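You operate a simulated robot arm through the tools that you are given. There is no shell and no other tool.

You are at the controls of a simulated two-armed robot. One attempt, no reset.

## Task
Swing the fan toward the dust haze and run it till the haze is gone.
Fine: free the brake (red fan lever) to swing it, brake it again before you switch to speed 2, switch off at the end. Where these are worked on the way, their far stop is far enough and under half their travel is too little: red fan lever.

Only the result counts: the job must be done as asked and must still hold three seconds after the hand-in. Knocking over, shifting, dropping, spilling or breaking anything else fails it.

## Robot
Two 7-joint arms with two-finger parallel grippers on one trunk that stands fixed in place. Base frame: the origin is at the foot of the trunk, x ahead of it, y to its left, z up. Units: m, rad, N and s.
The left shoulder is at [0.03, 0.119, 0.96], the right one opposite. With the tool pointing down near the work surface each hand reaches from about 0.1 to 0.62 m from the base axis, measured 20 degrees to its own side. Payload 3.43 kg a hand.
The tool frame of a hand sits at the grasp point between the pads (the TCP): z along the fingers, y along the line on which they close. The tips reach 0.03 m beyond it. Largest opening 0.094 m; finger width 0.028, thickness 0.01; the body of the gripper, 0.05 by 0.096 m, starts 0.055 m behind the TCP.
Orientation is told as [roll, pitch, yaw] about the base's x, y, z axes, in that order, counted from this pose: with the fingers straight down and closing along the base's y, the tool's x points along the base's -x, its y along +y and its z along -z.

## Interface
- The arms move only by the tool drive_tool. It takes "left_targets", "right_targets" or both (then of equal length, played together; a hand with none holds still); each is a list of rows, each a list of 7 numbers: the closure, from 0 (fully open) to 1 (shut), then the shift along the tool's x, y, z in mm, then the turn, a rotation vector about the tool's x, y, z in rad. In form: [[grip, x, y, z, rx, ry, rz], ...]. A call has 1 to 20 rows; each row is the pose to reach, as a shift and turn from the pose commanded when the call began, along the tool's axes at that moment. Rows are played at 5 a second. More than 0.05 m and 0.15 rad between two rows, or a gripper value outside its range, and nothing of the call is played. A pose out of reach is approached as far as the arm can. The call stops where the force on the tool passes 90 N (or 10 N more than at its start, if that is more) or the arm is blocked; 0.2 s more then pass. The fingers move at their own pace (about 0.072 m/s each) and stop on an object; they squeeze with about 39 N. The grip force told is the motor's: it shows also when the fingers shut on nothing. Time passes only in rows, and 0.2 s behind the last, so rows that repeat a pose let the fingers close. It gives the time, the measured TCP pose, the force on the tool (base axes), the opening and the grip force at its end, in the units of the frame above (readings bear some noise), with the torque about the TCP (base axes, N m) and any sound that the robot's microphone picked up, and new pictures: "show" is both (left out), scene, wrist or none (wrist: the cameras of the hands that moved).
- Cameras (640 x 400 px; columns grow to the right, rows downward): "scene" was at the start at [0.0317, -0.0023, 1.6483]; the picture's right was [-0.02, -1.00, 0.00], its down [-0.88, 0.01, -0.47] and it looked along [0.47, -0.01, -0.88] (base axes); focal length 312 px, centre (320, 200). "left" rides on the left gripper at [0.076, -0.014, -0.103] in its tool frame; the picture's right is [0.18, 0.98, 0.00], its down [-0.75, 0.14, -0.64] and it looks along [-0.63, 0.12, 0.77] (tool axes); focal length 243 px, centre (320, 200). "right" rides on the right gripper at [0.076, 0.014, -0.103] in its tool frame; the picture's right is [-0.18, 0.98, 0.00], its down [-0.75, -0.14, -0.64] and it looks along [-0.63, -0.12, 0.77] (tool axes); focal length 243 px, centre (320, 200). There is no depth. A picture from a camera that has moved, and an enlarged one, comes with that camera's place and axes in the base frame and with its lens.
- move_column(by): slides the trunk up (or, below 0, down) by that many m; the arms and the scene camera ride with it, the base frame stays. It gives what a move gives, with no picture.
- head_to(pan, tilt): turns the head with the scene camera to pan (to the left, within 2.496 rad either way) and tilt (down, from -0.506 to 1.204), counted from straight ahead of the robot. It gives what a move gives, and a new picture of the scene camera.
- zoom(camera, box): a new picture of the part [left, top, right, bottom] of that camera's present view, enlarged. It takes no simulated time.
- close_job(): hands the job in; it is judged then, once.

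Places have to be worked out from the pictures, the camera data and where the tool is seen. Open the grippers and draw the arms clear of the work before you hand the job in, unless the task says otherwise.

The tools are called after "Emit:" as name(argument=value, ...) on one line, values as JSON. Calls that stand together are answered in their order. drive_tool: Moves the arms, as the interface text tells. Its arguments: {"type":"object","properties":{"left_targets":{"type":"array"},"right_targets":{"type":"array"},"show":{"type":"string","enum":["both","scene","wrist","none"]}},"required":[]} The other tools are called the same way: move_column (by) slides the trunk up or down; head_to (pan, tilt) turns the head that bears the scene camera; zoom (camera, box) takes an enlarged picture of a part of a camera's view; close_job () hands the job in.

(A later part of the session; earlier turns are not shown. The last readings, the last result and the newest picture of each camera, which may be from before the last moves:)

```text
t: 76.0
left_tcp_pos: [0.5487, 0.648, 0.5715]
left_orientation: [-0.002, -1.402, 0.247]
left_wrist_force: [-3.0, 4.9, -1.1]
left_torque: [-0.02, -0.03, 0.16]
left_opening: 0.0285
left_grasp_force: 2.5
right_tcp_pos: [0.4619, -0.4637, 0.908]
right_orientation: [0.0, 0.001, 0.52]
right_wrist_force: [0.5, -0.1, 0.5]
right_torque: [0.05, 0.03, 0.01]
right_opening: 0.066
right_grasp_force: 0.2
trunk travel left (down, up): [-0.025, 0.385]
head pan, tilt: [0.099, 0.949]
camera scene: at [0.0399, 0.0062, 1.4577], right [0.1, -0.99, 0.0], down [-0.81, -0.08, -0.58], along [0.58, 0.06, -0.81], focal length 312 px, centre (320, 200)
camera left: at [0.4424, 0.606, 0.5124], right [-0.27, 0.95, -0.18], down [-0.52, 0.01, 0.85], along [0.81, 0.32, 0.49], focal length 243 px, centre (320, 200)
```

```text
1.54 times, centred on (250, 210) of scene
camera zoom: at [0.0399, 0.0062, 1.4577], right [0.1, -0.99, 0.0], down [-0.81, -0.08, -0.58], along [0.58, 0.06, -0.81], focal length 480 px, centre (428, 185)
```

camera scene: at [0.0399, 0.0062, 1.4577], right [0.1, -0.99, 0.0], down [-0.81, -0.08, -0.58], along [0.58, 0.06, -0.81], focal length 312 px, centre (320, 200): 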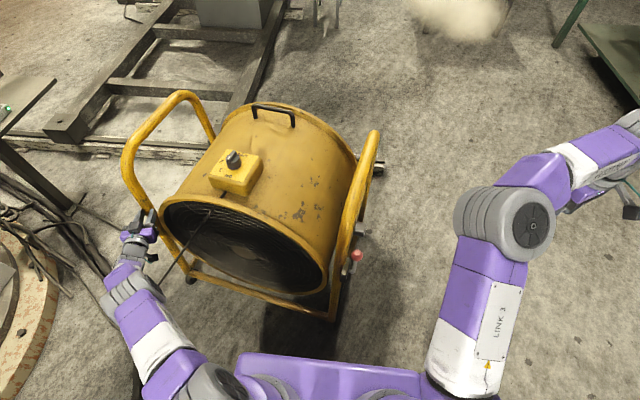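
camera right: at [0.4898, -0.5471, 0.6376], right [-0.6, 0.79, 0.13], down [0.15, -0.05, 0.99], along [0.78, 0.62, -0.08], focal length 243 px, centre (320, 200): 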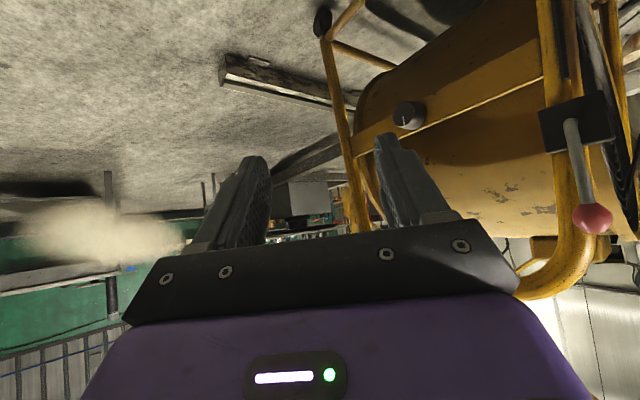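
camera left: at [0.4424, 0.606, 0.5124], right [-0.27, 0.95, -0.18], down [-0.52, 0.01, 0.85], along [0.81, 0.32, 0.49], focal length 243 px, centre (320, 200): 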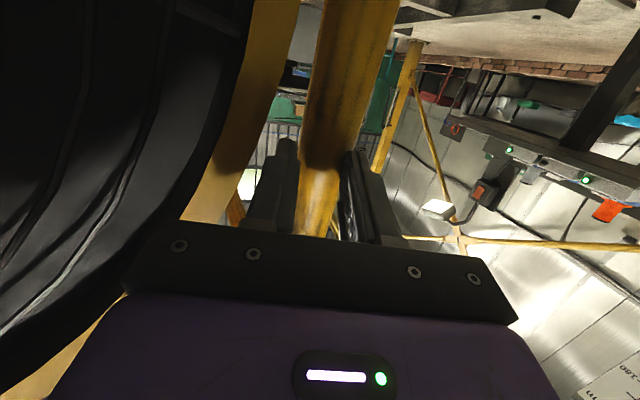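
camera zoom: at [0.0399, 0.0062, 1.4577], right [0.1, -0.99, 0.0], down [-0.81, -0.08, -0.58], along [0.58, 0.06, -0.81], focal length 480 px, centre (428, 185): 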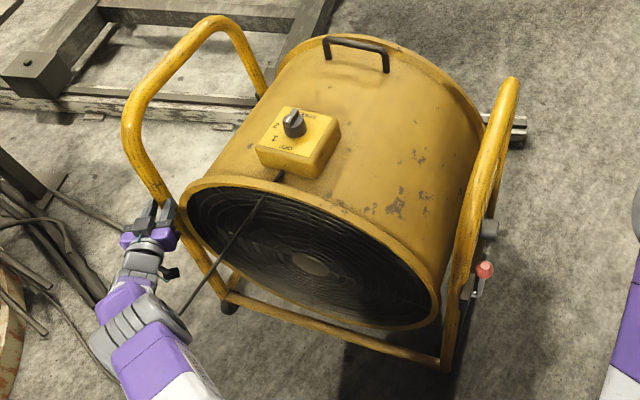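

The fan follows with only ~5 N and is now at about -13°. I continue pushing along the arc another ~11°.

Emit:
drive_tool(left_targets=[[0.73, -3, 1, 16, 0.02, 0, 0.003], [0.73, -6, 1, 33, 0.04, 0, 0.007], [0.73, -8, 2, 49, 0.059, 0, 0.01], [0.73, -11, 1, 65, 0.078, 0, 0.013], [0.73, -14, -1, 81, 0.098, 0, 0.017]], show="both")

Emit:
zoom(camera="scene", box=[90, 80, 410, 340])

```text
t: 77.2
left_tcp_pos: [0.5915, 0.6337, 0.6026]
left_orientation: [0.008, -1.405, 0.148]
left_wrist_force: [-11.8, 9.9, 2.4]
left_torque: [0.04, 0.08, -0.19]
left_opening: 0.0186
left_grasp_force: 0.0
left hand out of reach, approached as far as the arm can: row 1, 2, 3, 4, 5
right_tcp_pos: [0.4614, -0.4636, 0.9074]
right_orientation: [0.002, -0.001, 0.521]
right_wrist_force: [-0.2, -0.7, 0.0]
right_torque: [-0.02, 0.03, 0.0]
right_opening: 0.0658
right_grasp_force: 0.1
trunk travel left (down, up): [-0.025, 0.385]
head pan, tilt: [0.099, 0.949]
camera scene: at [0.0395, 0.0062, 1.458], right [0.1, -1.0, 0.0], down [-0.81, -0.08, -0.58], along [0.58, 0.06, -0.81], focal length 312 px, centre (320, 200)
camera left: at [0.4833, 0.6004, 0.5434], right [-0.18, 0.97, -0.18], down [-0.53, 0.06, 0.85], along [0.83, 0.25, 0.5], focal length 243 px, centre (320, 200)
```

scene: 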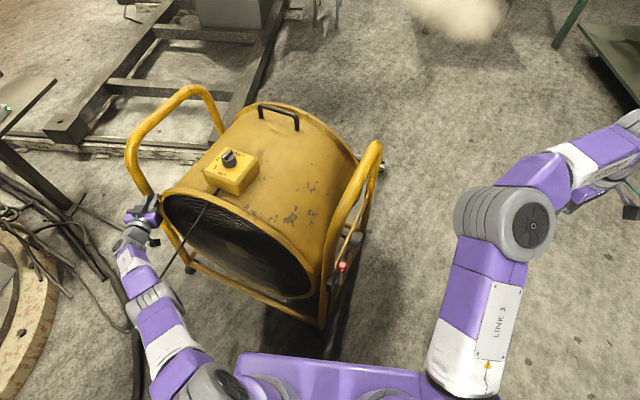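
left: 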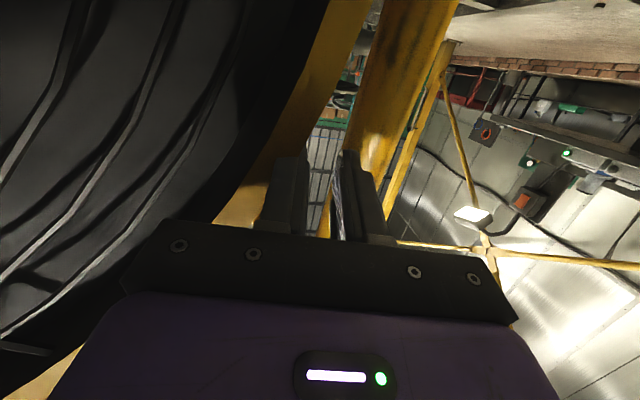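

```text
1.54 times, centred on (250, 210) of scene
camera zoom: at [0.0395, 0.0062, 1.458], right [0.1, -1.0, 0.0], down [-0.81, -0.08, -0.58], along [0.58, 0.06, -0.81], focal length 480 px, centre (428, 185)
```

zoom: 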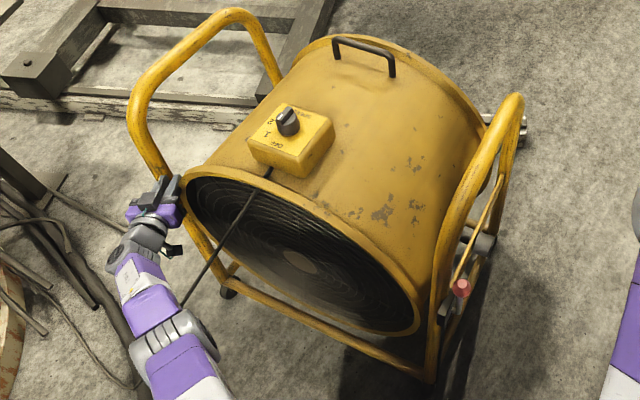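

The left hand ran out of reach with the fan at roughly -18°; the fingers slid to the tube's inner side. I back straight out and look at where the fan rests.

Emit:
drive_tool(left_targets=[[0.9, 0, 0, -25, 0, 0, 0], [0.9, 0, 0, -55, 0, 0, 0], [0.9, 0, 0, -90, 0, 0, 0], [0.9, 0, -20, -130, 0, 0, 0]], show="scene")

Emit:
zoom(camera="scene", box=[90, 80, 410, 340])

```text
t: 78.2
left_tcp_pos: [0.5197, 0.6646, 0.5774]
left_orientation: [0.001, -1.4, 0.14]
left_wrist_force: [0.3, 0.6, 0.0]
left_torque: [-0.02, 0.02, 0.01]
left_opening: 0.0095
left_grasp_force: 0.1
left hand out of reach, approached as far as the arm can: row 1, 2, 3, 4
right_tcp_pos: [0.4621, -0.465, 0.9064]
right_orientation: [-0.001, 0.001, 0.52]
right_wrist_force: [-0.4, -0.4, 0.0]
right_torque: [-0.01, -0.03, -0.04]
right_opening: 0.0656
right_grasp_force: 0.0
trunk travel left (down, up): [-0.025, 0.385]
head pan, tilt: [0.099, 0.949]
camera scene: at [0.04, 0.0061, 1.4577], right [0.1, -1.0, 0.0], down [-0.81, -0.08, -0.58], along [0.58, 0.06, -0.81], focal length 312 px, centre (320, 200)
```

scene: 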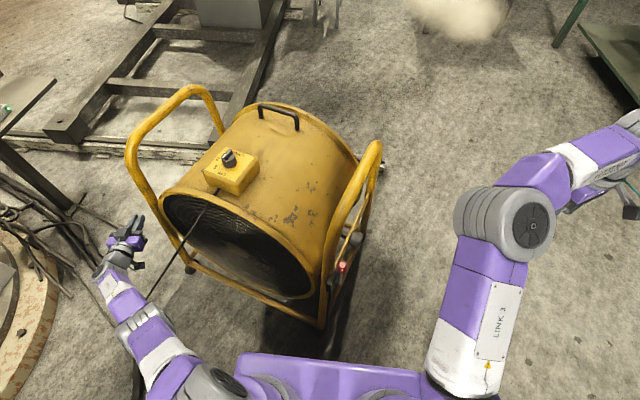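

```text
1.54 times, centred on (250, 210) of scene
camera zoom: at [0.04, 0.0061, 1.4577], right [0.1, -1.0, 0.0], down [-0.81, -0.08, -0.58], along [0.58, 0.06, -0.81], focal length 480 px, centre (428, 185)
```

zoom: 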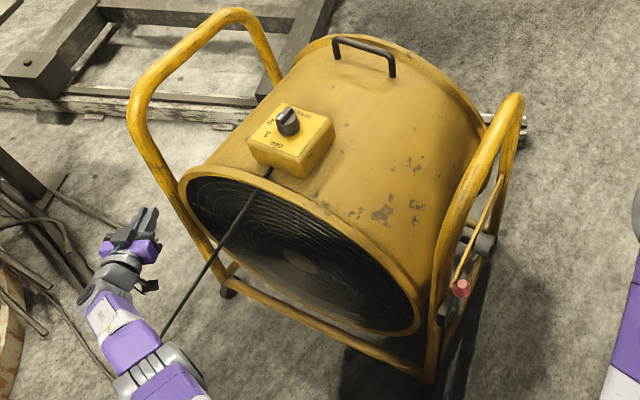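

The fan stayed at about -19°. The left arm is stretched, so I turn its hand back outward and downward while drawing it in to a comfortable place.

Emit:
drive_tool(left_targets=[[0.9, 0, 0, 0, -0.066, 0.099, -0.03], [0.9, -10, -18, -25, -0.133, 0.198, -0.059], [0.9, -20, -36, -50, -0.199, 0.297, -0.089], [0.9, -32, -54, -75, -0.266, 0.396, -0.119], [0.9, -42, -72, -100, -0.332, 0.4945, -0.149], [0.9, -53, -90, -124, -0.332, 0.4945, -0.149]], show="scene")

```text
t: 79.7
left_tcp_pos: [0.5529, 0.7009, 0.588]
left_orientation: [0.001, -0.9, 0.504]
left_wrist_force: [0.1, 0.0, -0.1]
left_torque: [-0.01, -0.01, -0.01]
left_opening: 0.0096
left_grasp_force: 0.0
left hand out of reach, approached as far as the arm can: row 1, 2, 3, 4, 5, 6
right_tcp_pos: [0.463, -0.4632, 0.9085]
right_orientation: [0.002, 0.002, 0.52]
right_wrist_force: [0.6, 0.8, -0.5]
right_torque: [-0.02, 0.02, -0.03]
right_opening: 0.0658
right_grasp_force: 0.1
trunk travel left (down, up): [-0.025, 0.385]
head pan, tilt: [0.099, 0.949]
camera scene: at [0.0403, 0.0065, 1.4577], right [0.1, -0.99, 0.0], down [-0.81, -0.08, -0.58], along [0.58, 0.06, -0.81], focal length 312 px, centre (320, 200)
```

scene: 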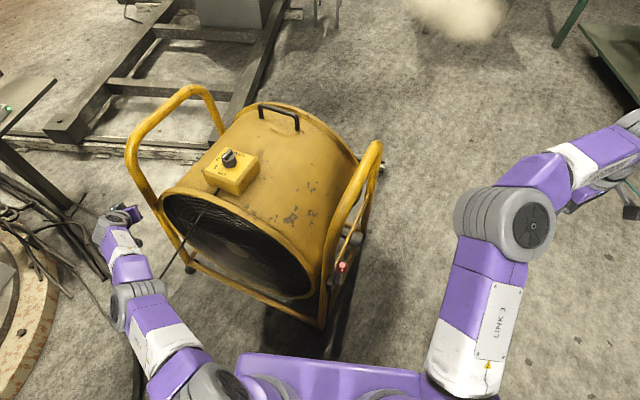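

Still stretched. As with the right arm, I go fingers-down with some outward yaw and rise, which freed that arm before.

Emit:
drive_tool(left_targets=[[0.9, -10, 0, -8, -0.006, 0.128, -0.013], [0.9, -20, 0, -16, -0.013, 0.257, -0.027], [0.9, -30, 0, -24, -0.019, 0.385, -0.04], [0.9, -45, 0, -36, -0.026, 0.514, -0.053], [0.9, -60, 0, -48, -0.032, 0.642, -0.067], [0.9, -70, 0, -56, -0.039, 0.77, -0.08], [0.9, -78, 0, -62, -0.045, 0.899, -0.093]], show="none")

Emit:
drive_tool(left_targets=[[0.9, 0, 0, -20, 0, 0, -0.14], [0.9, 0, 0, -40, 0, 0, -0.28], [0.9, 0, 0, -60, 0, 0, -0.42], [0.9, 10, 0, -60, 0, 0, -0.56], [0.9, 30, 0, -60, 0, 0, -0.56], [0.9, 60, 0, -60, 0, 0, -0.56]], show="scene")

```text
t: 81.2
left_tcp_pos: [0.4762, 0.6138, 0.684]
left_orientation: [0.0, -0.025, 0.602]
left_wrist_force: [0.4, -0.5, -0.8]
left_torque: [0.01, 0.02, 0.01]
left_opening: 0.0092
left_grasp_force: 0.1
left hand out of reach, approached as far as the arm can: row 1, 2, 3, 4, 5, 6, 7
right_tcp_pos: [0.4621, -0.4656, 0.9063]
right_orientation: [0.003, 0.0, 0.519]
right_wrist_force: [-0.1, -1.1, -1.0]
right_torque: [-0.03, 0.01, 0.0]
right_opening: 0.0658
right_grasp_force: 0.1
trunk travel left (down, up): [-0.025, 0.385]
head pan, tilt: [0.099, 0.949]
```

```text
t: 82.7
left_tcp_pos: [0.4271, 0.5836, 0.7382]
left_orientation: [-0.001, 0.002, 1.166]
left_wrist_force: [-0.7, -0.1, 0.3]
left_torque: [0.01, -0.01, 0.04]
left_opening: 0.0094
left_grasp_force: 0.0
left hand out of reach, approached as far as the arm can: row 1, 2, 3, 4, 5
right_tcp_pos: [0.4619, -0.465, 0.9078]
right_orientation: [0.002, -0.002, 0.52]
right_wrist_force: [-0.2, 0.5, 0.2]
right_torque: [-0.03, -0.01, -0.04]
right_opening: 0.0657
right_grasp_force: 0.1
trunk travel left (down, up): [-0.025, 0.385]
head pan, tilt: [0.099, 0.949]
camera scene: at [0.0396, 0.0069, 1.4578], right [0.1, -0.99, 0.0], down [-0.81, -0.08, -0.58], along [0.58, 0.06, -0.81], focal length 312 px, centre (320, 200)
```

scene: 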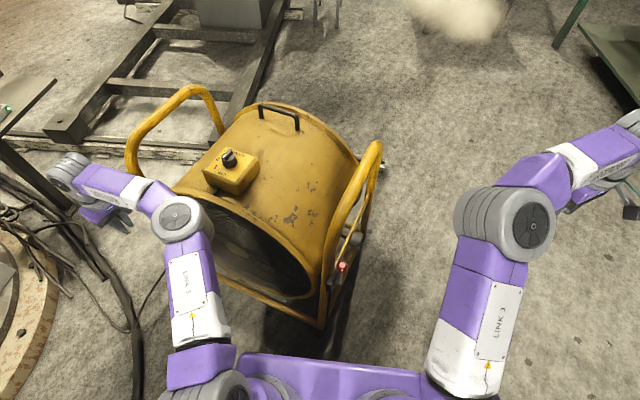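

The left arm is free again, though folded elbow-in like the right. I raise the trunk and send both hands toward their starting places with zero yaw to recover the original postures.

Emit:
move_column(by=0.2)

Emit:
drive_tool(left_targets=[[0.5, 0, 0, -30, 0, 0, 0.1], [0.5, 0, 0, -60, 0, 0, 0.2], [0.5, 0, 0, -90, 0, 0, 0.3], [0.5, 0, 0, -120, 0, 0, 0.4], [0.5, 0, 0, -150, 0, 0, 0.5], [0.5, 0, 0, -180, 0, 0, 0.6], [0.5, 0, 0, -200, 0, 0, 0.7], [0.5, 0, 0, -210, 0, 0, 0.8], [0.5, 0, 0, -220, 0, 0, 0.9], [0.5, 0, 0, -230, 0, 0, 1.0]], right_targets=[[0.3, 0, 0, -10, 0, 0, 0.05], [0.3, 0, 0, -20, 0, 0, 0.1], [0.3, 0, 0, -30, 0, 0, 0.15], [0.3, 0, 0, -40, 0, 0, 0.2], [0.3, 0, 0, -50, 0, 0, 0.25], [0.3, 0, 0, -50, 0, 0, 0.3], [0.3, 0, 0, -50, 0, 0, 0.35], [0.3, 0, 0, -50, 0, 0, 0.4], [0.3, 0, 0, -50, 0, 0, 0.45], [0.3, 0, 0, -50, 0, 0, 0.52]], show="scene")

```text
t: 84.8
left_tcp_pos: [0.4276, 0.5842, 0.9391]
left_orientation: [0.001, 0.001, 1.165]
left_wrist_force: [-0.6, 0.2, 0.0]
left_torque: [0.02, -0.02, -0.03]
left_opening: 0.0092
left_grasp_force: 0.1
right_tcp_pos: [0.4617, -0.4648, 1.1063]
right_orientation: [0.0, 0.001, 0.519]
right_wrist_force: [-0.8, -0.2, 0.8]
right_torque: [0.0, -0.01, 0.01]
right_opening: 0.0656
right_grasp_force: 0.0
trunk travel left (down, up): [-0.225, 0.185]
head pan, tilt: [0.099, 0.949]
```

```text
t: 87.0
left_tcp_pos: [0.4201, 0.5798, 1.1687]
left_orientation: [-0.001, -0.002, 0.162]
left_wrist_force: [-0.6, -0.3, 0.6]
left_torque: [-0.04, -0.04, -0.01]
left_opening: 0.0468
left_grasp_force: 0.1
left hand out of reach, approached as far as the arm can: row 9, 10
right_tcp_pos: [0.461, -0.4638, 1.158]
right_orientation: [0.0, 0.001, -0.001]
right_wrist_force: [-0.1, -0.2, 0.1]
right_torque: [-0.02, -0.01, -0.01]
right_opening: 0.0655
right_grasp_force: 0.0
trunk travel left (down, up): [-0.225, 0.185]
head pan, tilt: [0.099, 0.949]
camera scene: at [0.0394, 0.0066, 1.6577], right [0.1, -1.0, 0.0], down [-0.81, -0.08, -0.58], along [0.58, 0.06, -0.81], focal length 312 px, centre (320, 200)
```

scene: 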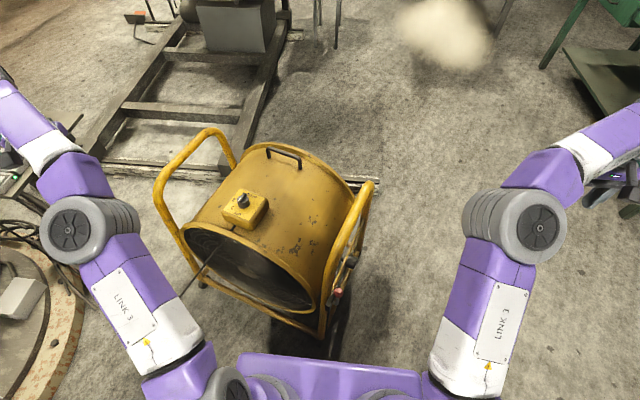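

Both arms are up and mirror-like. I move the right hand inward toward its starting place to see which way its elbow goes.

Emit:
drive_tool(right_targets=[[0.3, 6, 43, 0, 0, 0, 0], [0.3, 12, 86, 0, 0, 0, 0], [0.3, 18, 129, 0, 0, 0, 0], [0.3, 25, 172, 0, 0, 0, 0], [0.3, 31, 215, 0, 0, 0, 0], [0.3, 37, 258, 0, 0, 0, 0]], show="scene")

```text
t: 88.4
left_tcp_pos: [0.42, 0.5797, 1.1694]
left_orientation: [0.0, -0.001, 0.165]
left_wrist_force: [0.1, 0.3, -0.1]
left_torque: [-0.01, 0.0, 0.05]
left_opening: 0.0469
left_grasp_force: 0.1
right_tcp_pos: [0.425, -0.2044, 1.158]
right_orientation: [-0.002, -0.001, 0.001]
right_wrist_force: [0.3, 0.0, 0.4]
right_torque: [0.03, 0.02, 0.0]
right_opening: 0.0659
right_grasp_force: 0.0
trunk travel left (down, up): [-0.225, 0.185]
head pan, tilt: [0.099, 0.949]
camera scene: at [0.0396, 0.0071, 1.6577], right [0.1, -0.99, 0.0], down [-0.81, -0.08, -0.58], along [0.58, 0.06, -0.81], focal length 312 px, centre (320, 200)
```

scene: 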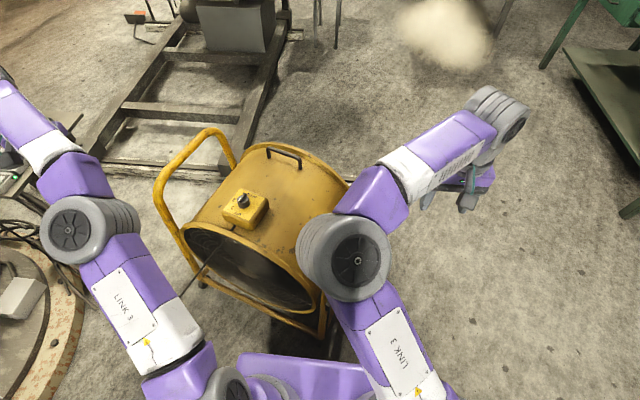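

The elbow-in fold persists, so I flip it deliberately: stretch the right arm out to the right beyond its reach, sweep it left at full stretch (which bends the elbow the other way), then draw in, all high above the fan.

Emit:
drive_tool(right_targets=[[0.3, -26, -41, 0, 0, 0, 0.05], [0.3, -52, -82, 0, 0, 0, 0.1], [0.3, -78, -123, 0, 0, 0, 0.15], [0.3, -103, -164, 0, 0, 0, 0.2], [0.3, -129, -205, 0, 0, 0, 0.25], [0.3, -155, -246, 0, 0, 0, 0.3], [0.3, -175, -202, 0, 0, 0, 0.26], [0.3, -195, -158, 0, 0, 0, 0.22], [0.3, -215, -115, 0, 0, 0, 0.18], [0.3, -235, -71, 0, 0, 0, 0.14], [0.3, -255, -27, 0, 0, 0, 0.1], [0.3, -275, 16, 0, 0, 0, 0.06], [0.3, -295, 60, 0, 0, 0, 0.03], [0.3, -315, 104, 0, 0, 0, 0], [0.3, -270, 97, 0, 0, 0, 0], [0.3, -225, 91, 0, 0, 0, 0], [0.3, -180, 84, 0, 0, 0, 0], [0.3, -135, 77, 0, 0, 0, 0], [0.3, -90, 71, 0, 0, 0, 0], [0.3, -45, 64, 0, 0, 0, 0]], show="scene")

```text
t: 92.6
left_tcp_pos: [0.42, 0.5782, 1.1692]
left_orientation: [-0.001, -0.003, 0.165]
left_wrist_force: [-0.7, -1.0, 0.4]
left_torque: [-0.01, -0.03, 0.0]
left_opening: 0.0468
left_grasp_force: 0.1
right_tcp_pos: [0.4691, -0.1397, 1.1564]
right_orientation: [0.0, 0.003, 0.001]
right_wrist_force: [-0.5, 0.5, 0.2]
right_torque: [0.02, -0.03, 0.01]
right_opening: 0.0659
right_grasp_force: 0.0
right hand out of reach, approached as far as the arm can: row 5, 6, 7, 8, 9, 10, 11, 12, 13, 14, 15, 16, 17
trunk travel left (down, up): [-0.225, 0.185]
head pan, tilt: [0.099, 0.949]
camera scene: at [0.0389, 0.0059, 1.6577], right [0.1, -0.99, 0.0], down [-0.81, -0.08, -0.58], along [0.58, 0.06, -0.81], focal length 312 px, centre (320, 200)
```

scene: 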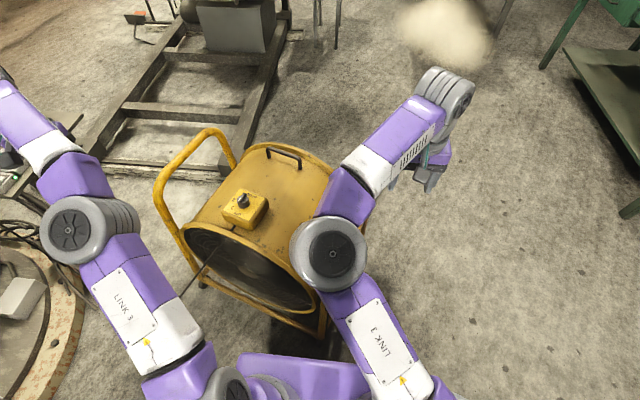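

The elbow stays in, but fingers-down work is still well reachable this way. The right tube's top run (z≈0.77, above the lever) can be gripped from above with the right hand to swing the fan the last ~10°; I move over it, aligned with the fan, to look.

Emit:
drive_tool(right_targets=[[0.3, -4, 18, 41, 0, 0, 0.066], [0.3, -8, 36, 82, 0, 0, 0.132], [0.3, -12, 54, 123, 0, 0, 0.198], [0.3, -16, 72, 164, 0, 0, 0.264], [0.3, -20, 90, 206, 0, 0, 0.33]], show="both")

Emit:
zoom(camera="right", box=[140, 0, 500, 240])

```text
t: 93.8
left_tcp_pos: [0.4214, 0.5794, 1.1687]
left_orientation: [0.001, -0.002, 0.165]
left_wrist_force: [0.0, 0.3, -0.8]
left_torque: [0.0, 0.01, 0.02]
left_opening: 0.047
left_grasp_force: 0.2
right_tcp_pos: [0.492, -0.0521, 0.9525]
right_orientation: [-0.002, -0.001, -0.33]
right_wrist_force: [0.0, -0.4, -0.3]
right_torque: [-0.03, 0.02, 0.0]
right_opening: 0.066
right_grasp_force: 0.1
trunk travel left (down, up): [-0.225, 0.185]
head pan, tilt: [0.099, 0.949]
camera scene: at [0.0404, 0.0064, 1.6577], right [0.1, -1.0, 0.0], down [-0.81, -0.08, -0.58], along [0.58, 0.06, -0.81], focal length 312 px, centre (320, 200)
camera right: at [0.4249, -0.0138, 1.0555], right [0.49, 0.87, 0.0], down [0.67, -0.38, 0.64], along [0.56, -0.32, -0.77], focal length 243 px, centre (320, 200)
```

scene: 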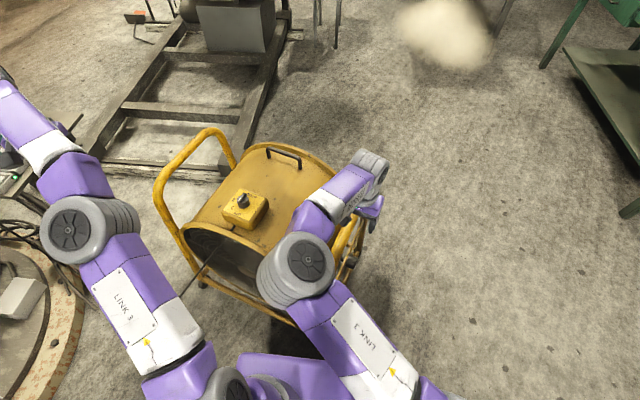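
right: 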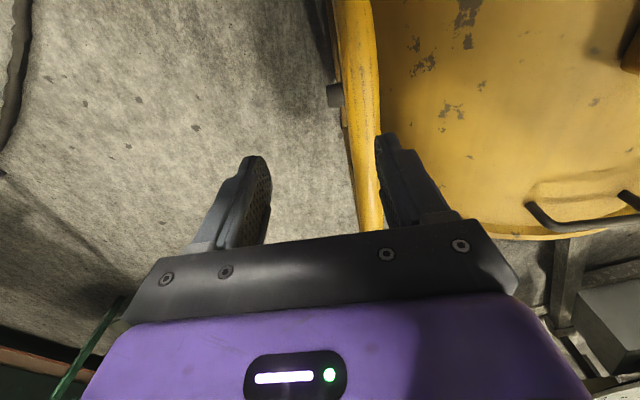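

```text
1.67 times, centred on (320, 120) of right
camera zoom: at [0.4249, -0.0138, 1.0555], right [0.49, 0.87, 0.0], down [0.67, -0.38, 0.64], along [0.56, -0.32, -0.77], focal length 404 px, centre (320, 333)
```

zoom: 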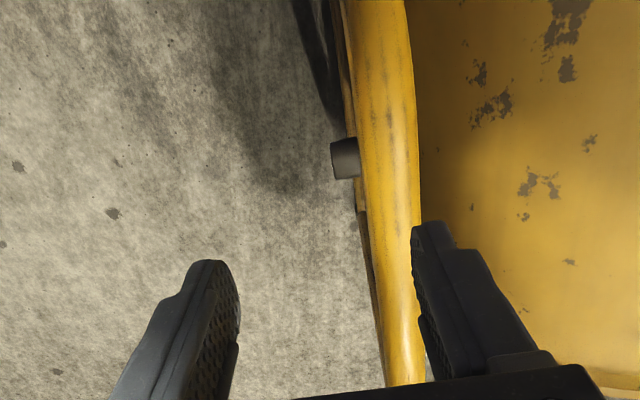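

The tube's top run shows at about (0.548, -0.023) running at ≈ -20°, so the fan's yaw is about -20°. I centre the hand over it and lower to just above.

Emit:
drive_tool(right_targets=[[0.2, -15, 15, 20, 0, 0, 0.006], [0.2, -30, 30, 50, 0, 0, 0.013], [0.2, -46, 45, 80, 0, 0, 0.02], [0.2, -46, 45, 100, 0, 0, 0.02]], show="both")

Emit:
zoom(camera="right", box=[140, 0, 500, 240])

```text
t: 94.8
left_tcp_pos: [0.4205, 0.5797, 1.1691]
left_orientation: [-0.001, -0.002, 0.164]
left_wrist_force: [0.0, 0.2, -0.5]
left_torque: [-0.01, -0.01, 0.01]
left_opening: 0.0469
left_grasp_force: 0.0
right_tcp_pos: [0.5211, -0.0258, 0.88]
right_orientation: [0.009, -0.004, -0.333]
right_wrist_force: [0.4, 0.2, 0.0]
right_torque: [0.02, 0.02, -0.01]
right_opening: 0.0753
right_grasp_force: 0.0
right hand out of reach, approached as far as the arm can: row 3, 4
trunk travel left (down, up): [-0.225, 0.185]
head pan, tilt: [0.099, 0.949]
camera scene: at [0.04, 0.0064, 1.6577], right [0.1, -1.0, 0.0], down [-0.81, -0.08, -0.58], along [0.58, 0.06, -0.81], focal length 312 px, centre (320, 200)
camera right: at [0.4547, 0.0111, 0.9829], right [0.49, 0.87, 0.01], down [0.66, -0.38, 0.64], along [0.56, -0.31, -0.77], focal length 243 px, centre (320, 200)
```

scene: 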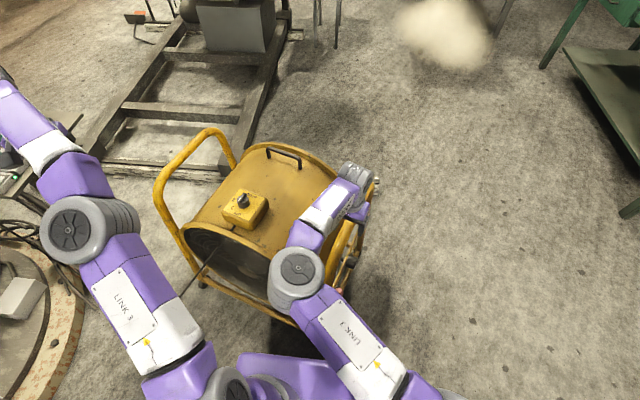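
right: 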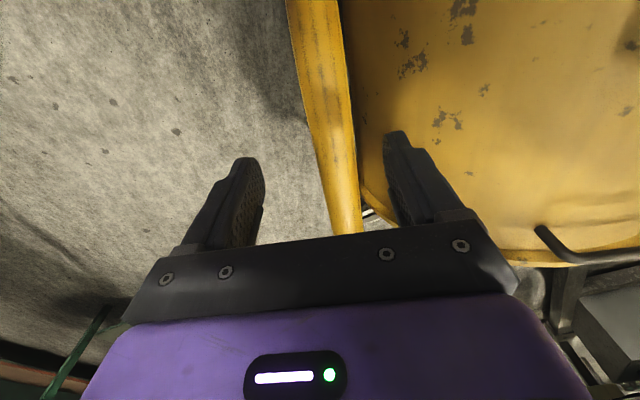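

```text
1.67 times, centred on (320, 120) of right
camera zoom: at [0.4547, 0.0111, 0.9829], right [0.49, 0.87, 0.01], down [0.66, -0.38, 0.64], along [0.56, -0.31, -0.77], focal length 404 px, centre (320, 333)
```

zoom: 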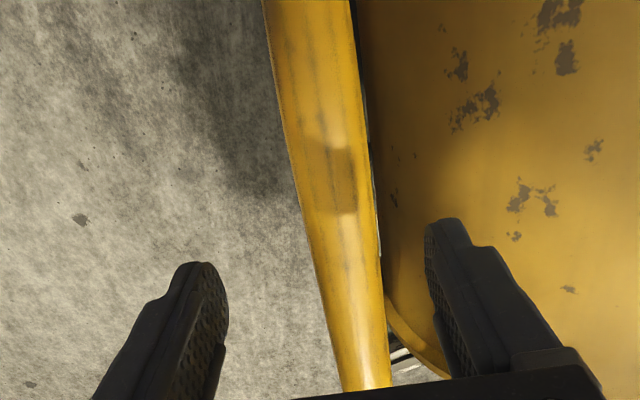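

The hand is at (0.521, -0.026, 0.88) near a reach limit, with the tube almost centred below. I shift slightly back and lower onto the tube at about (0.512, -0.012), z 0.77.

Emit:
drive_tool(right_targets=[[0.2, 12, 11, 10, 0, 0, 0], [0.2, 14, 11, 45, 0, 0, 0], [0.2, 14, 11, 80, 0, 0, 0], [0.2, 14, 11, 105, 0, 0, 0]], show="both")

Emit:
zoom(camera="right", box=[140, 0, 500, 240])

```text
t: 95.8
left_tcp_pos: [0.4211, 0.5795, 1.1693]
left_orientation: [0.0, 0.0, 0.165]
left_wrist_force: [0.3, -0.4, -0.6]
left_torque: [-0.04, -0.02, 0.0]
left_opening: 0.0468
left_grasp_force: 0.0
right_tcp_pos: [0.4974, -0.005, 0.8376]
right_orientation: [0.009, -0.008, -0.327]
right_wrist_force: [0.4, 0.6, -0.6]
right_torque: [-0.01, -0.03, -0.02]
right_opening: 0.0749
right_grasp_force: 0.0
right hand out of reach, approached as far as the arm can: row 1, 2, 3, 4
trunk travel left (down, up): [-0.225, 0.185]
head pan, tilt: [0.099, 0.949]
camera scene: at [0.0398, 0.0064, 1.6577], right [0.1, -0.99, 0.0], down [-0.81, -0.08, -0.58], along [0.58, 0.06, -0.81], focal length 312 px, centre (320, 200)
camera right: at [0.4311, 0.0312, 0.9399], right [0.49, 0.87, 0.01], down [0.66, -0.38, 0.64], along [0.57, -0.31, -0.76], focal length 243 px, centre (320, 200)
```

scene: 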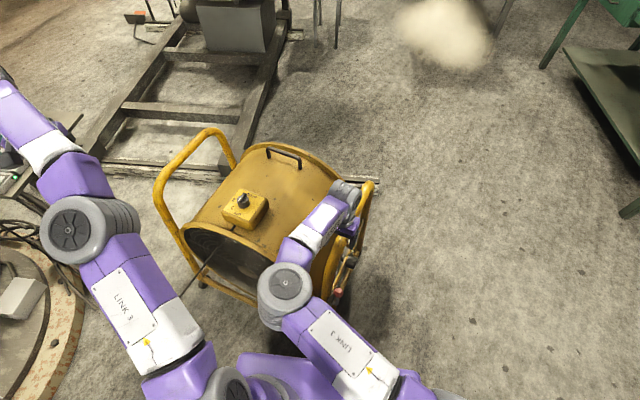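
right: 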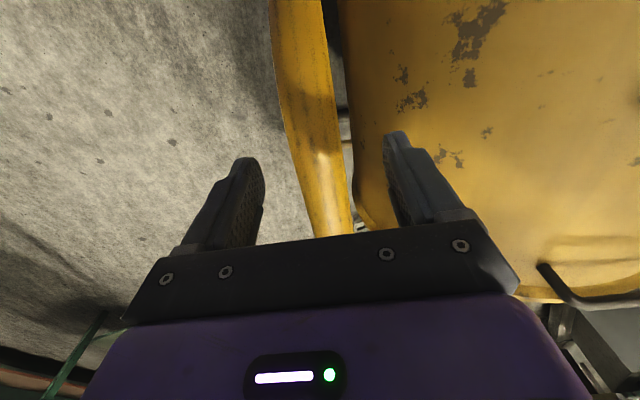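

```text
1.67 times, centred on (320, 120) of right
camera zoom: at [0.4311, 0.0312, 0.9399], right [0.49, 0.87, 0.01], down [0.66, -0.38, 0.64], along [0.57, -0.31, -0.76], focal length 404 px, centre (320, 333)
```

zoom: 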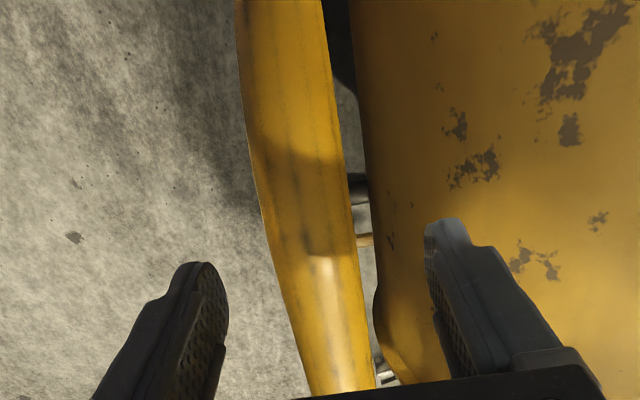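

Lowering at this yaw is limited by the wrist. I turn the hand's yaw back toward zero, and see if it can then go down onto the tube.

Emit:
drive_tool(right_targets=[[0.2, 0, 0, 0, 0, 0, -0.11], [0.2, 0, 0, 0, 0, 0, -0.22], [0.2, 0, 0, 0, 0, 0, -0.33], [0.2, -5, -5, 20, 0, 0, -0.33], [0.2, -10, -8, 40, 0, 0, -0.33]], show="wrist")

```text
t: 97.0
left_tcp_pos: [0.4207, 0.5787, 1.1681]
left_orientation: [0.0, -0.001, 0.163]
left_wrist_force: [-0.1, -1.0, 1.3]
left_torque: [0.01, -0.02, -0.02]
left_opening: 0.0474
left_grasp_force: 0.1
right_tcp_pos: [0.5051, -0.0149, 0.7974]
right_orientation: [-0.001, -0.001, -0.018]
right_wrist_force: [0.2, 0.6, -0.4]
right_torque: [0.0, 0.0, -0.03]
right_opening: 0.0753
right_grasp_force: 0.0
trunk travel left (down, up): [-0.225, 0.185]
head pan, tilt: [0.099, 0.949]
camera right: at [0.4301, -0.0005, 0.9001], right [0.2, 0.98, 0.0], down [0.75, -0.16, 0.64], along [0.63, -0.13, -0.77], focal length 243 px, centre (320, 200)
```

right: 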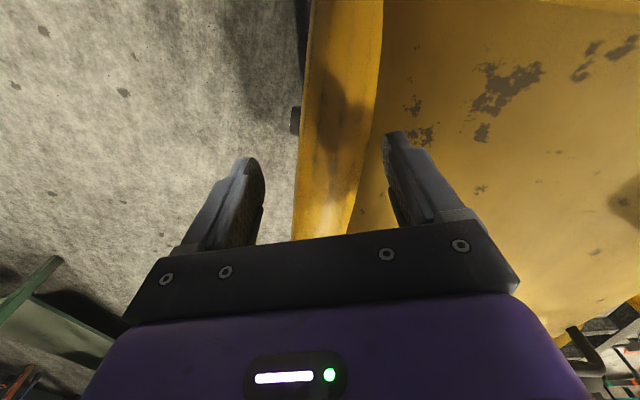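

With yaw near zero the hand can descend; the tube lies between the fingers at a slight skew. I lower 25 mm more and close on the tube.

Emit:
drive_tool(right_targets=[[0.2, 0, 0, 12, 0, 0, 0], [0.2, 0, 0, 25, 0, 0, 0], [0.5, 0, 0, 25, 0, 0, 0], [0.8, 0, 0, 25, 0, 0, 0], [1, 0, 0, 25, 0, 0, 0], [1, 0, 0, 25, 0, 0, 0]], show="both")

```text
t: 98.4
left_tcp_pos: [0.4228, 0.5798, 1.1676]
left_orientation: [-0.001, 0.001, 0.164]
left_wrist_force: [0.4, -0.1, -0.7]
left_torque: [0.01, -0.01, 0.0]
left_opening: 0.047
left_grasp_force: 0.0
right_tcp_pos: [0.5055, -0.0121, 0.7709]
right_orientation: [0.005, -0.001, -0.021]
right_wrist_force: [9.3, 18.5, -5.2]
right_torque: [0.06, 0.8, -1.13]
right_opening: 0.0491
right_grasp_force: 45.1
trunk travel left (down, up): [-0.225, 0.185]
head pan, tilt: [0.099, 0.949]
camera scene: at [0.042, 0.0083, 1.6576], right [0.1, -1.0, 0.0], down [-0.81, -0.08, -0.58], along [0.58, 0.06, -0.81], focal length 312 px, centre (320, 200)
camera right: at [0.431, 0.0031, 0.8741], right [0.2, 0.98, 0.0], down [0.75, -0.16, 0.64], along [0.63, -0.13, -0.77], focal length 243 px, centre (320, 200)
```

scene: 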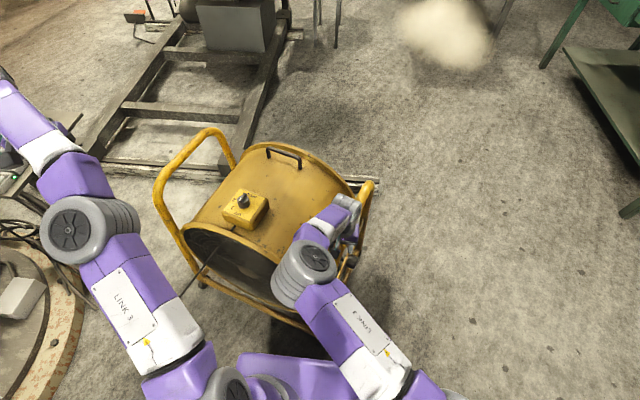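
right: 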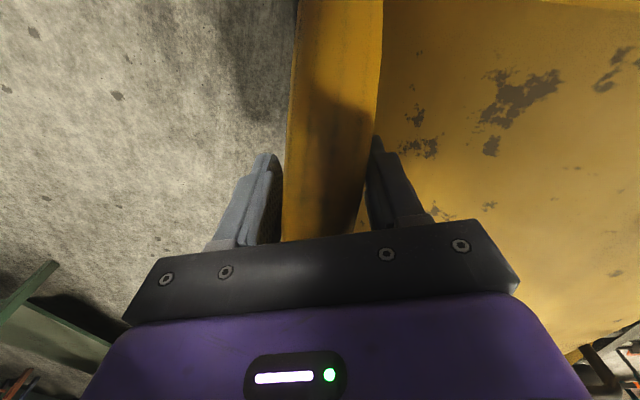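

The tube is gripped. I pull it along the arc about the fan's centre by ~9° more, gently in small steps.

Emit:
drive_tool(right_targets=[[1, 8, 6, 0, 0, 0, 0], [1, 17, 13, 0, 0, 0, 0], [1, 25, 20, 0, 0, 0, 0], [1, 34, 27, 0, 0, 0, 0], [1, 42, 34, 0, 0, 0, 0]], show="both")

Emit:
zoom(camera="scene", box=[130, 110, 400, 350])

```text
t: 99.6
left_tcp_pos: [0.424, 0.5791, 1.1672]
left_orientation: [0.0, 0.003, 0.165]
left_wrist_force: [-0.3, -1.3, -0.5]
left_torque: [0.03, 0.02, 0.03]
left_opening: 0.0473
left_grasp_force: 0.0
right_tcp_pos: [0.4652, 0.0199, 0.7704]
right_orientation: [0.002, -0.001, -0.027]
right_wrist_force: [29.3, 9.2, -2.1]
right_torque: [-0.17, 0.05, -3.2]
right_opening: 0.0544
right_grasp_force: 45.0
trunk travel left (down, up): [-0.225, 0.185]
head pan, tilt: [0.099, 0.949]
camera scene: at [0.0439, 0.0073, 1.6576], right [0.1, -1.0, 0.0], down [-0.81, -0.08, -0.58], along [0.58, 0.06, -0.81], focal length 312 px, centre (320, 200)
camera right: at [0.3905, 0.0368, 0.8742], right [0.21, 0.98, 0.0], down [0.75, -0.16, 0.64], along [0.63, -0.14, -0.77], focal length 243 px, centre (320, 200)
```

scene: 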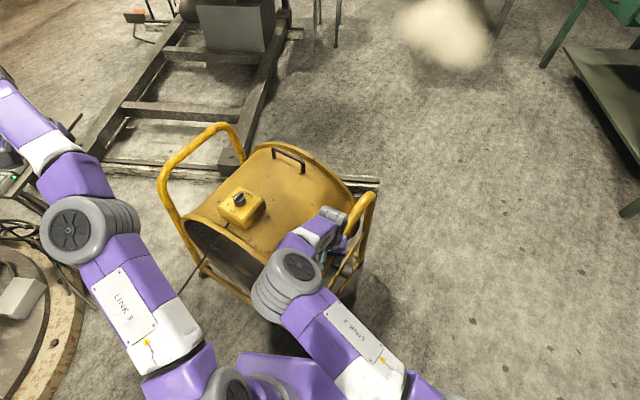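
right: 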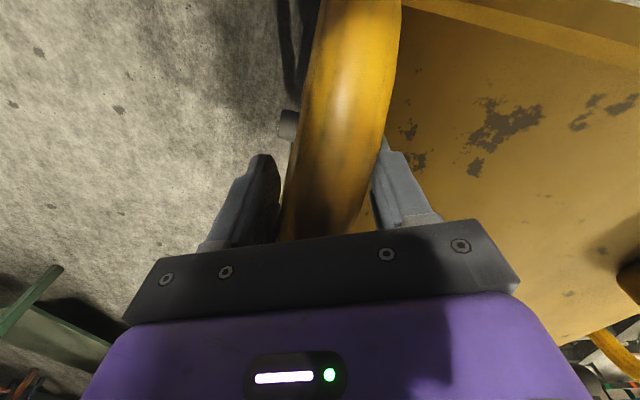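

```text
1.67 times, centred on (265, 230) of scene
camera zoom: at [0.0439, 0.0073, 1.6576], right [0.1, -1.0, 0.0], down [-0.81, -0.08, -0.58], along [0.58, 0.06, -0.81], focal length 520 px, centre (412, 150)
```

zoom: 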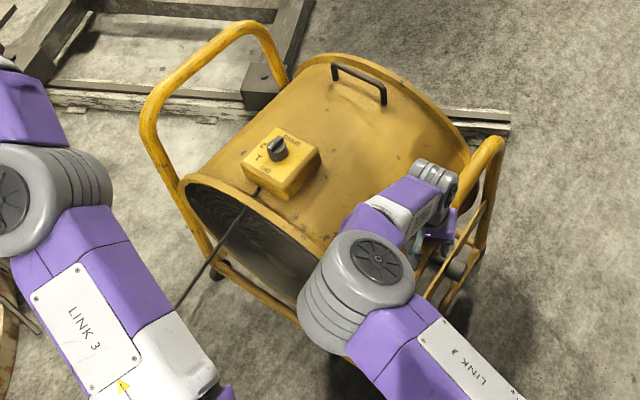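

The fan moved on (29 N at the hand). I zoom in on the handle and knob box to measure the fan's yaw precisely.

Emit:
zoom(camera="scene", box=[255, 130, 325, 180])

Emit:
zoom(camera="scene", box=[205, 170, 285, 230])

Emit:
zoom(camera="scene", box=[380, 0, 520, 90])

```text
8.00 times, centred on (290, 155) of scene
camera zoom: at [0.0439, 0.0073, 1.6576], right [0.1, -1.0, 0.0], down [-0.81, -0.08, -0.58], along [0.58, 0.06, -0.81], focal length 2494 px, centre (560, 560)
```

zoom: 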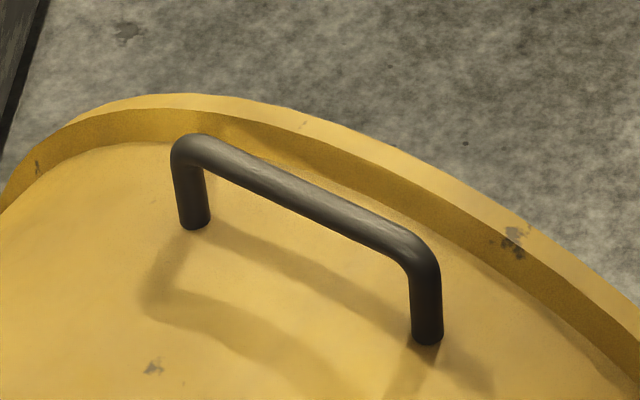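

```text
6.67 times, centred on (245, 200) of scene
camera zoom: at [0.0439, 0.0073, 1.6576], right [0.1, -1.0, 0.0], down [-0.81, -0.08, -0.58], along [0.58, 0.06, -0.81], focal length 2078 px, centre (820, 200)
```

zoom: 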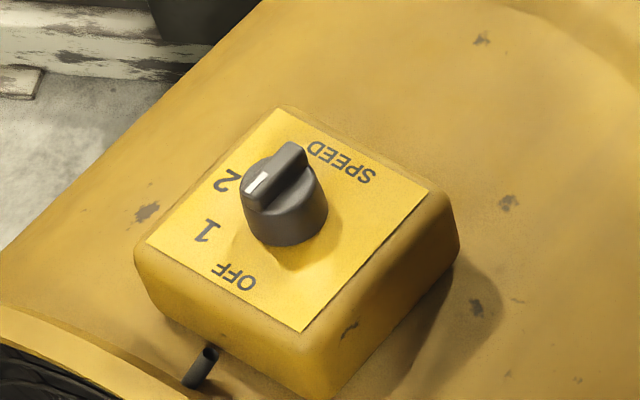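

```text
4.44 times, centred on (450, 45) of scene
camera zoom: at [0.0439, 0.0073, 1.6576], right [0.1, -1.0, 0.0], down [-0.81, -0.08, -0.58], along [0.58, 0.06, -0.81], focal length 1385 px, centre (-258, 889)
```

zoom: 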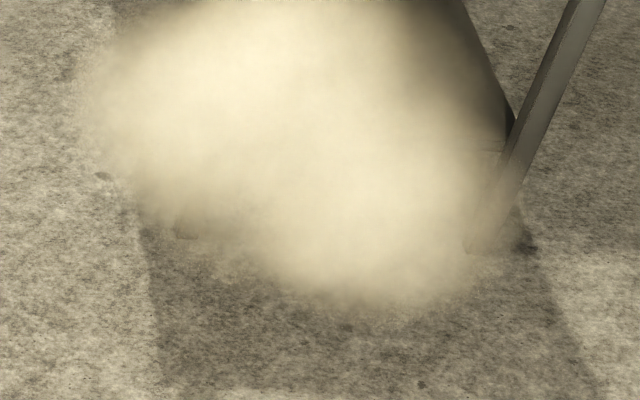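

The box edges and handle give a yaw of about -26.7°, and the haze triangulates to about (2.41, -0.67, 0.54), i.e. a bearing of about -28.8° from the fan. I nudge the fan ~2° more.

Emit:
drive_tool(right_targets=[[1, 4, 3, 0, 0, 0, 0], [1, 8, 7, 0, 0, 0, 0], [1, 12, 11, 0, 0, 0, 0], [1, 12, 11, 0, 0, 0, 0]], show="none")

Emit:
zoom(camera="scene", box=[205, 170, 285, 230])

Emit:
zoom(camera="scene", box=[255, 130, 325, 180])

```text
t: 100.6
left_tcp_pos: [0.4241, 0.5799, 1.1678]
left_orientation: [0.0, 0.002, 0.163]
left_wrist_force: [-0.1, 0.2, -0.4]
left_torque: [-0.02, 0.0, 0.03]
left_opening: 0.047
left_grasp_force: 0.1
right_tcp_pos: [0.4543, 0.0319, 0.7722]
right_orientation: [0.002, -0.003, -0.029]
right_wrist_force: [29.5, 5.7, 3.9]
right_torque: [0.05, 0.63, -3.46]
right_opening: 0.0559
right_grasp_force: 44.9
trunk travel left (down, up): [-0.225, 0.185]
head pan, tilt: [0.099, 0.949]
```

```text
6.67 times, centred on (245, 200) of scene
camera zoom: at [0.0435, 0.0066, 1.6576], right [0.1, -1.0, 0.0], down [-0.81, -0.08, -0.58], along [0.58, 0.06, -0.81], focal length 2078 px, centre (820, 200)
```

zoom: 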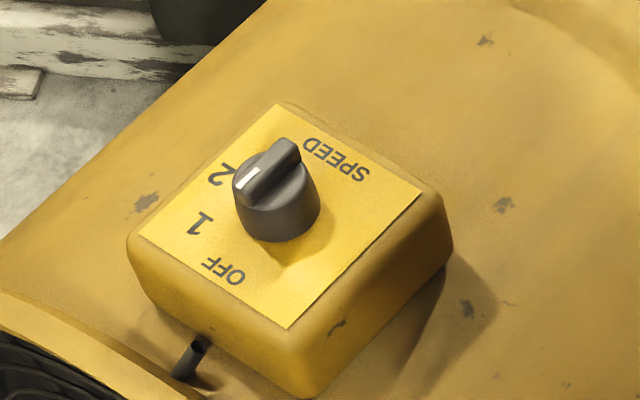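

```text
8.00 times, centred on (290, 155) of scene
camera zoom: at [0.0435, 0.0066, 1.6576], right [0.1, -1.0, 0.0], down [-0.81, -0.08, -0.58], along [0.58, 0.06, -0.81], focal length 2494 px, centre (560, 560)
```

zoom: 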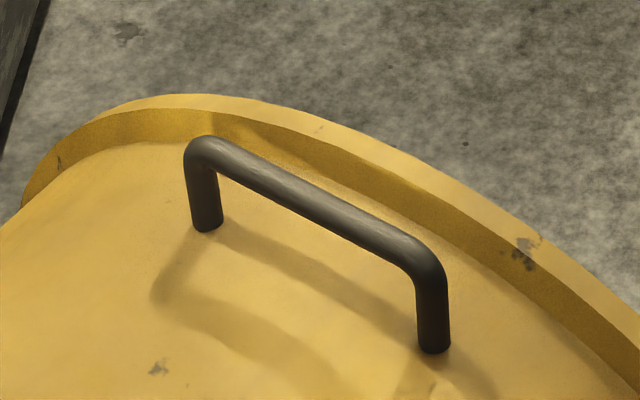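

The yaw is now about -28.2°, right at the haze bearing. I open the right hand slowly and lift straight off the tube.

Emit:
drive_tool(right_targets=[[0.35, 0, 0, 0, 0, 0, 0], [0.2, 0, 0, 0, 0, 0, 0], [0.1, 0, 0, 0, 0, 0, 0], [0.1, 0, 0, -20, 0, 0, 0], [0.1, 0, 0, -50, 0, 0, 0], [0.1, 0, 0, -95, 0, 0, 0], [0.1, 0, 0, -140, 0, 0, 0]], show="both")

Emit:
zoom(camera="scene", box=[205, 170, 285, 230])

Emit:
zoom(camera="right", box=[140, 0, 500, 240])

```text
t: 102.2
left_tcp_pos: [0.4204, 0.5794, 1.1682]
left_orientation: [0.0, -0.003, 0.165]
left_wrist_force: [-0.1, -0.1, 0.5]
left_torque: [-0.03, 0.0, -0.02]
left_opening: 0.0467
left_grasp_force: 0.1
right_tcp_pos: [0.4514, 0.0321, 0.9117]
right_orientation: [0.001, 0.002, -0.019]
right_wrist_force: [0.3, -0.2, -0.6]
right_torque: [0.0, 0.0, -0.05]
right_opening: 0.0846
right_grasp_force: 0.0
trunk travel left (down, up): [-0.225, 0.185]
head pan, tilt: [0.099, 0.949]
camera scene: at [0.0396, 0.0058, 1.6577], right [0.1, -1.0, 0.0], down [-0.81, -0.08, -0.58], along [0.58, 0.06, -0.81], focal length 312 px, centre (320, 200)
camera right: at [0.376, 0.0467, 1.0143], right [0.2, 0.98, 0.0], down [0.75, -0.16, 0.64], along [0.63, -0.13, -0.77], focal length 243 px, centre (320, 200)
```

scene: 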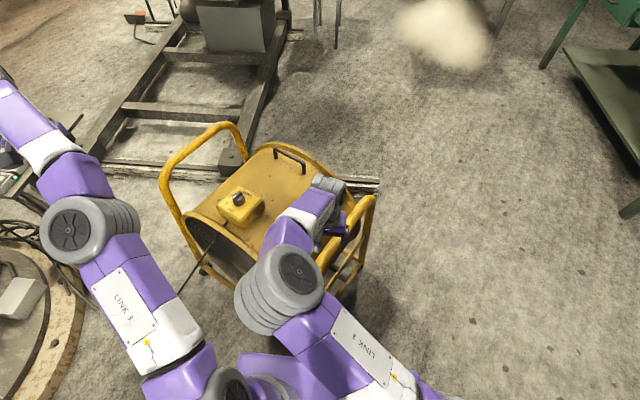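
right: 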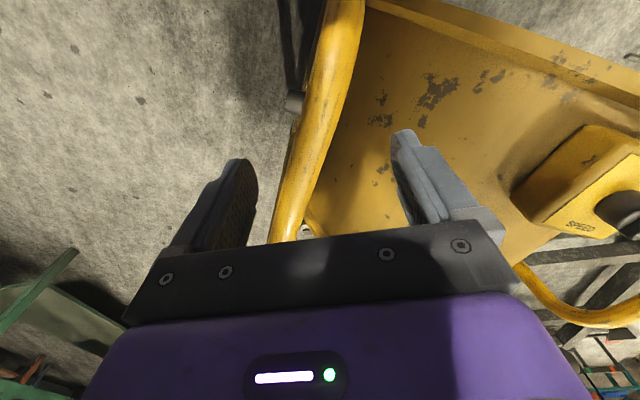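

```text
6.67 times, centred on (245, 200) of scene
camera zoom: at [0.0396, 0.0058, 1.6577], right [0.1, -1.0, 0.0], down [-0.81, -0.08, -0.58], along [0.58, 0.06, -0.81], focal length 2078 px, centre (820, 200)
```

zoom: 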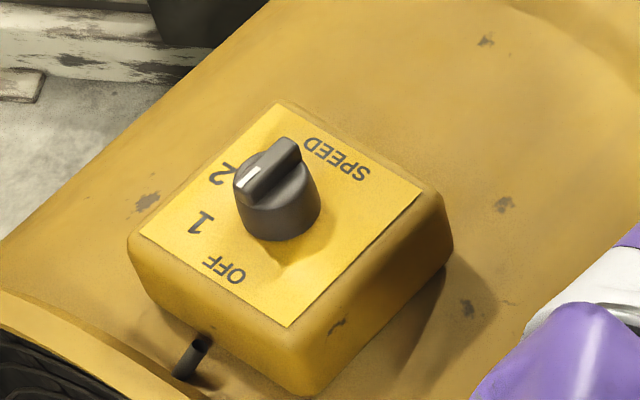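

```text
1.67 times, centred on (320, 120) of right
camera zoom: at [0.376, 0.0467, 1.0143], right [0.2, 0.98, 0.0], down [0.75, -0.16, 0.64], along [0.63, -0.13, -0.77], focal length 404 px, centre (320, 333)
```

zoom: 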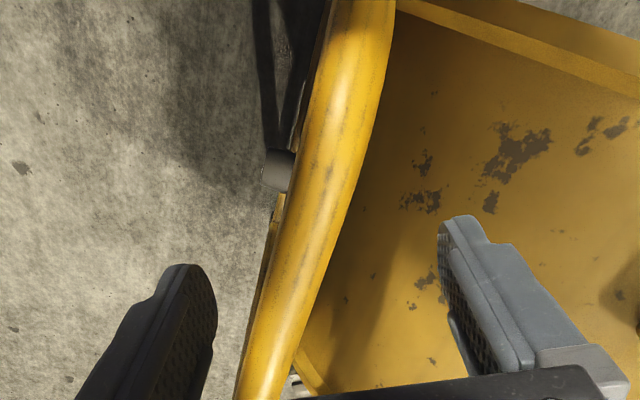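

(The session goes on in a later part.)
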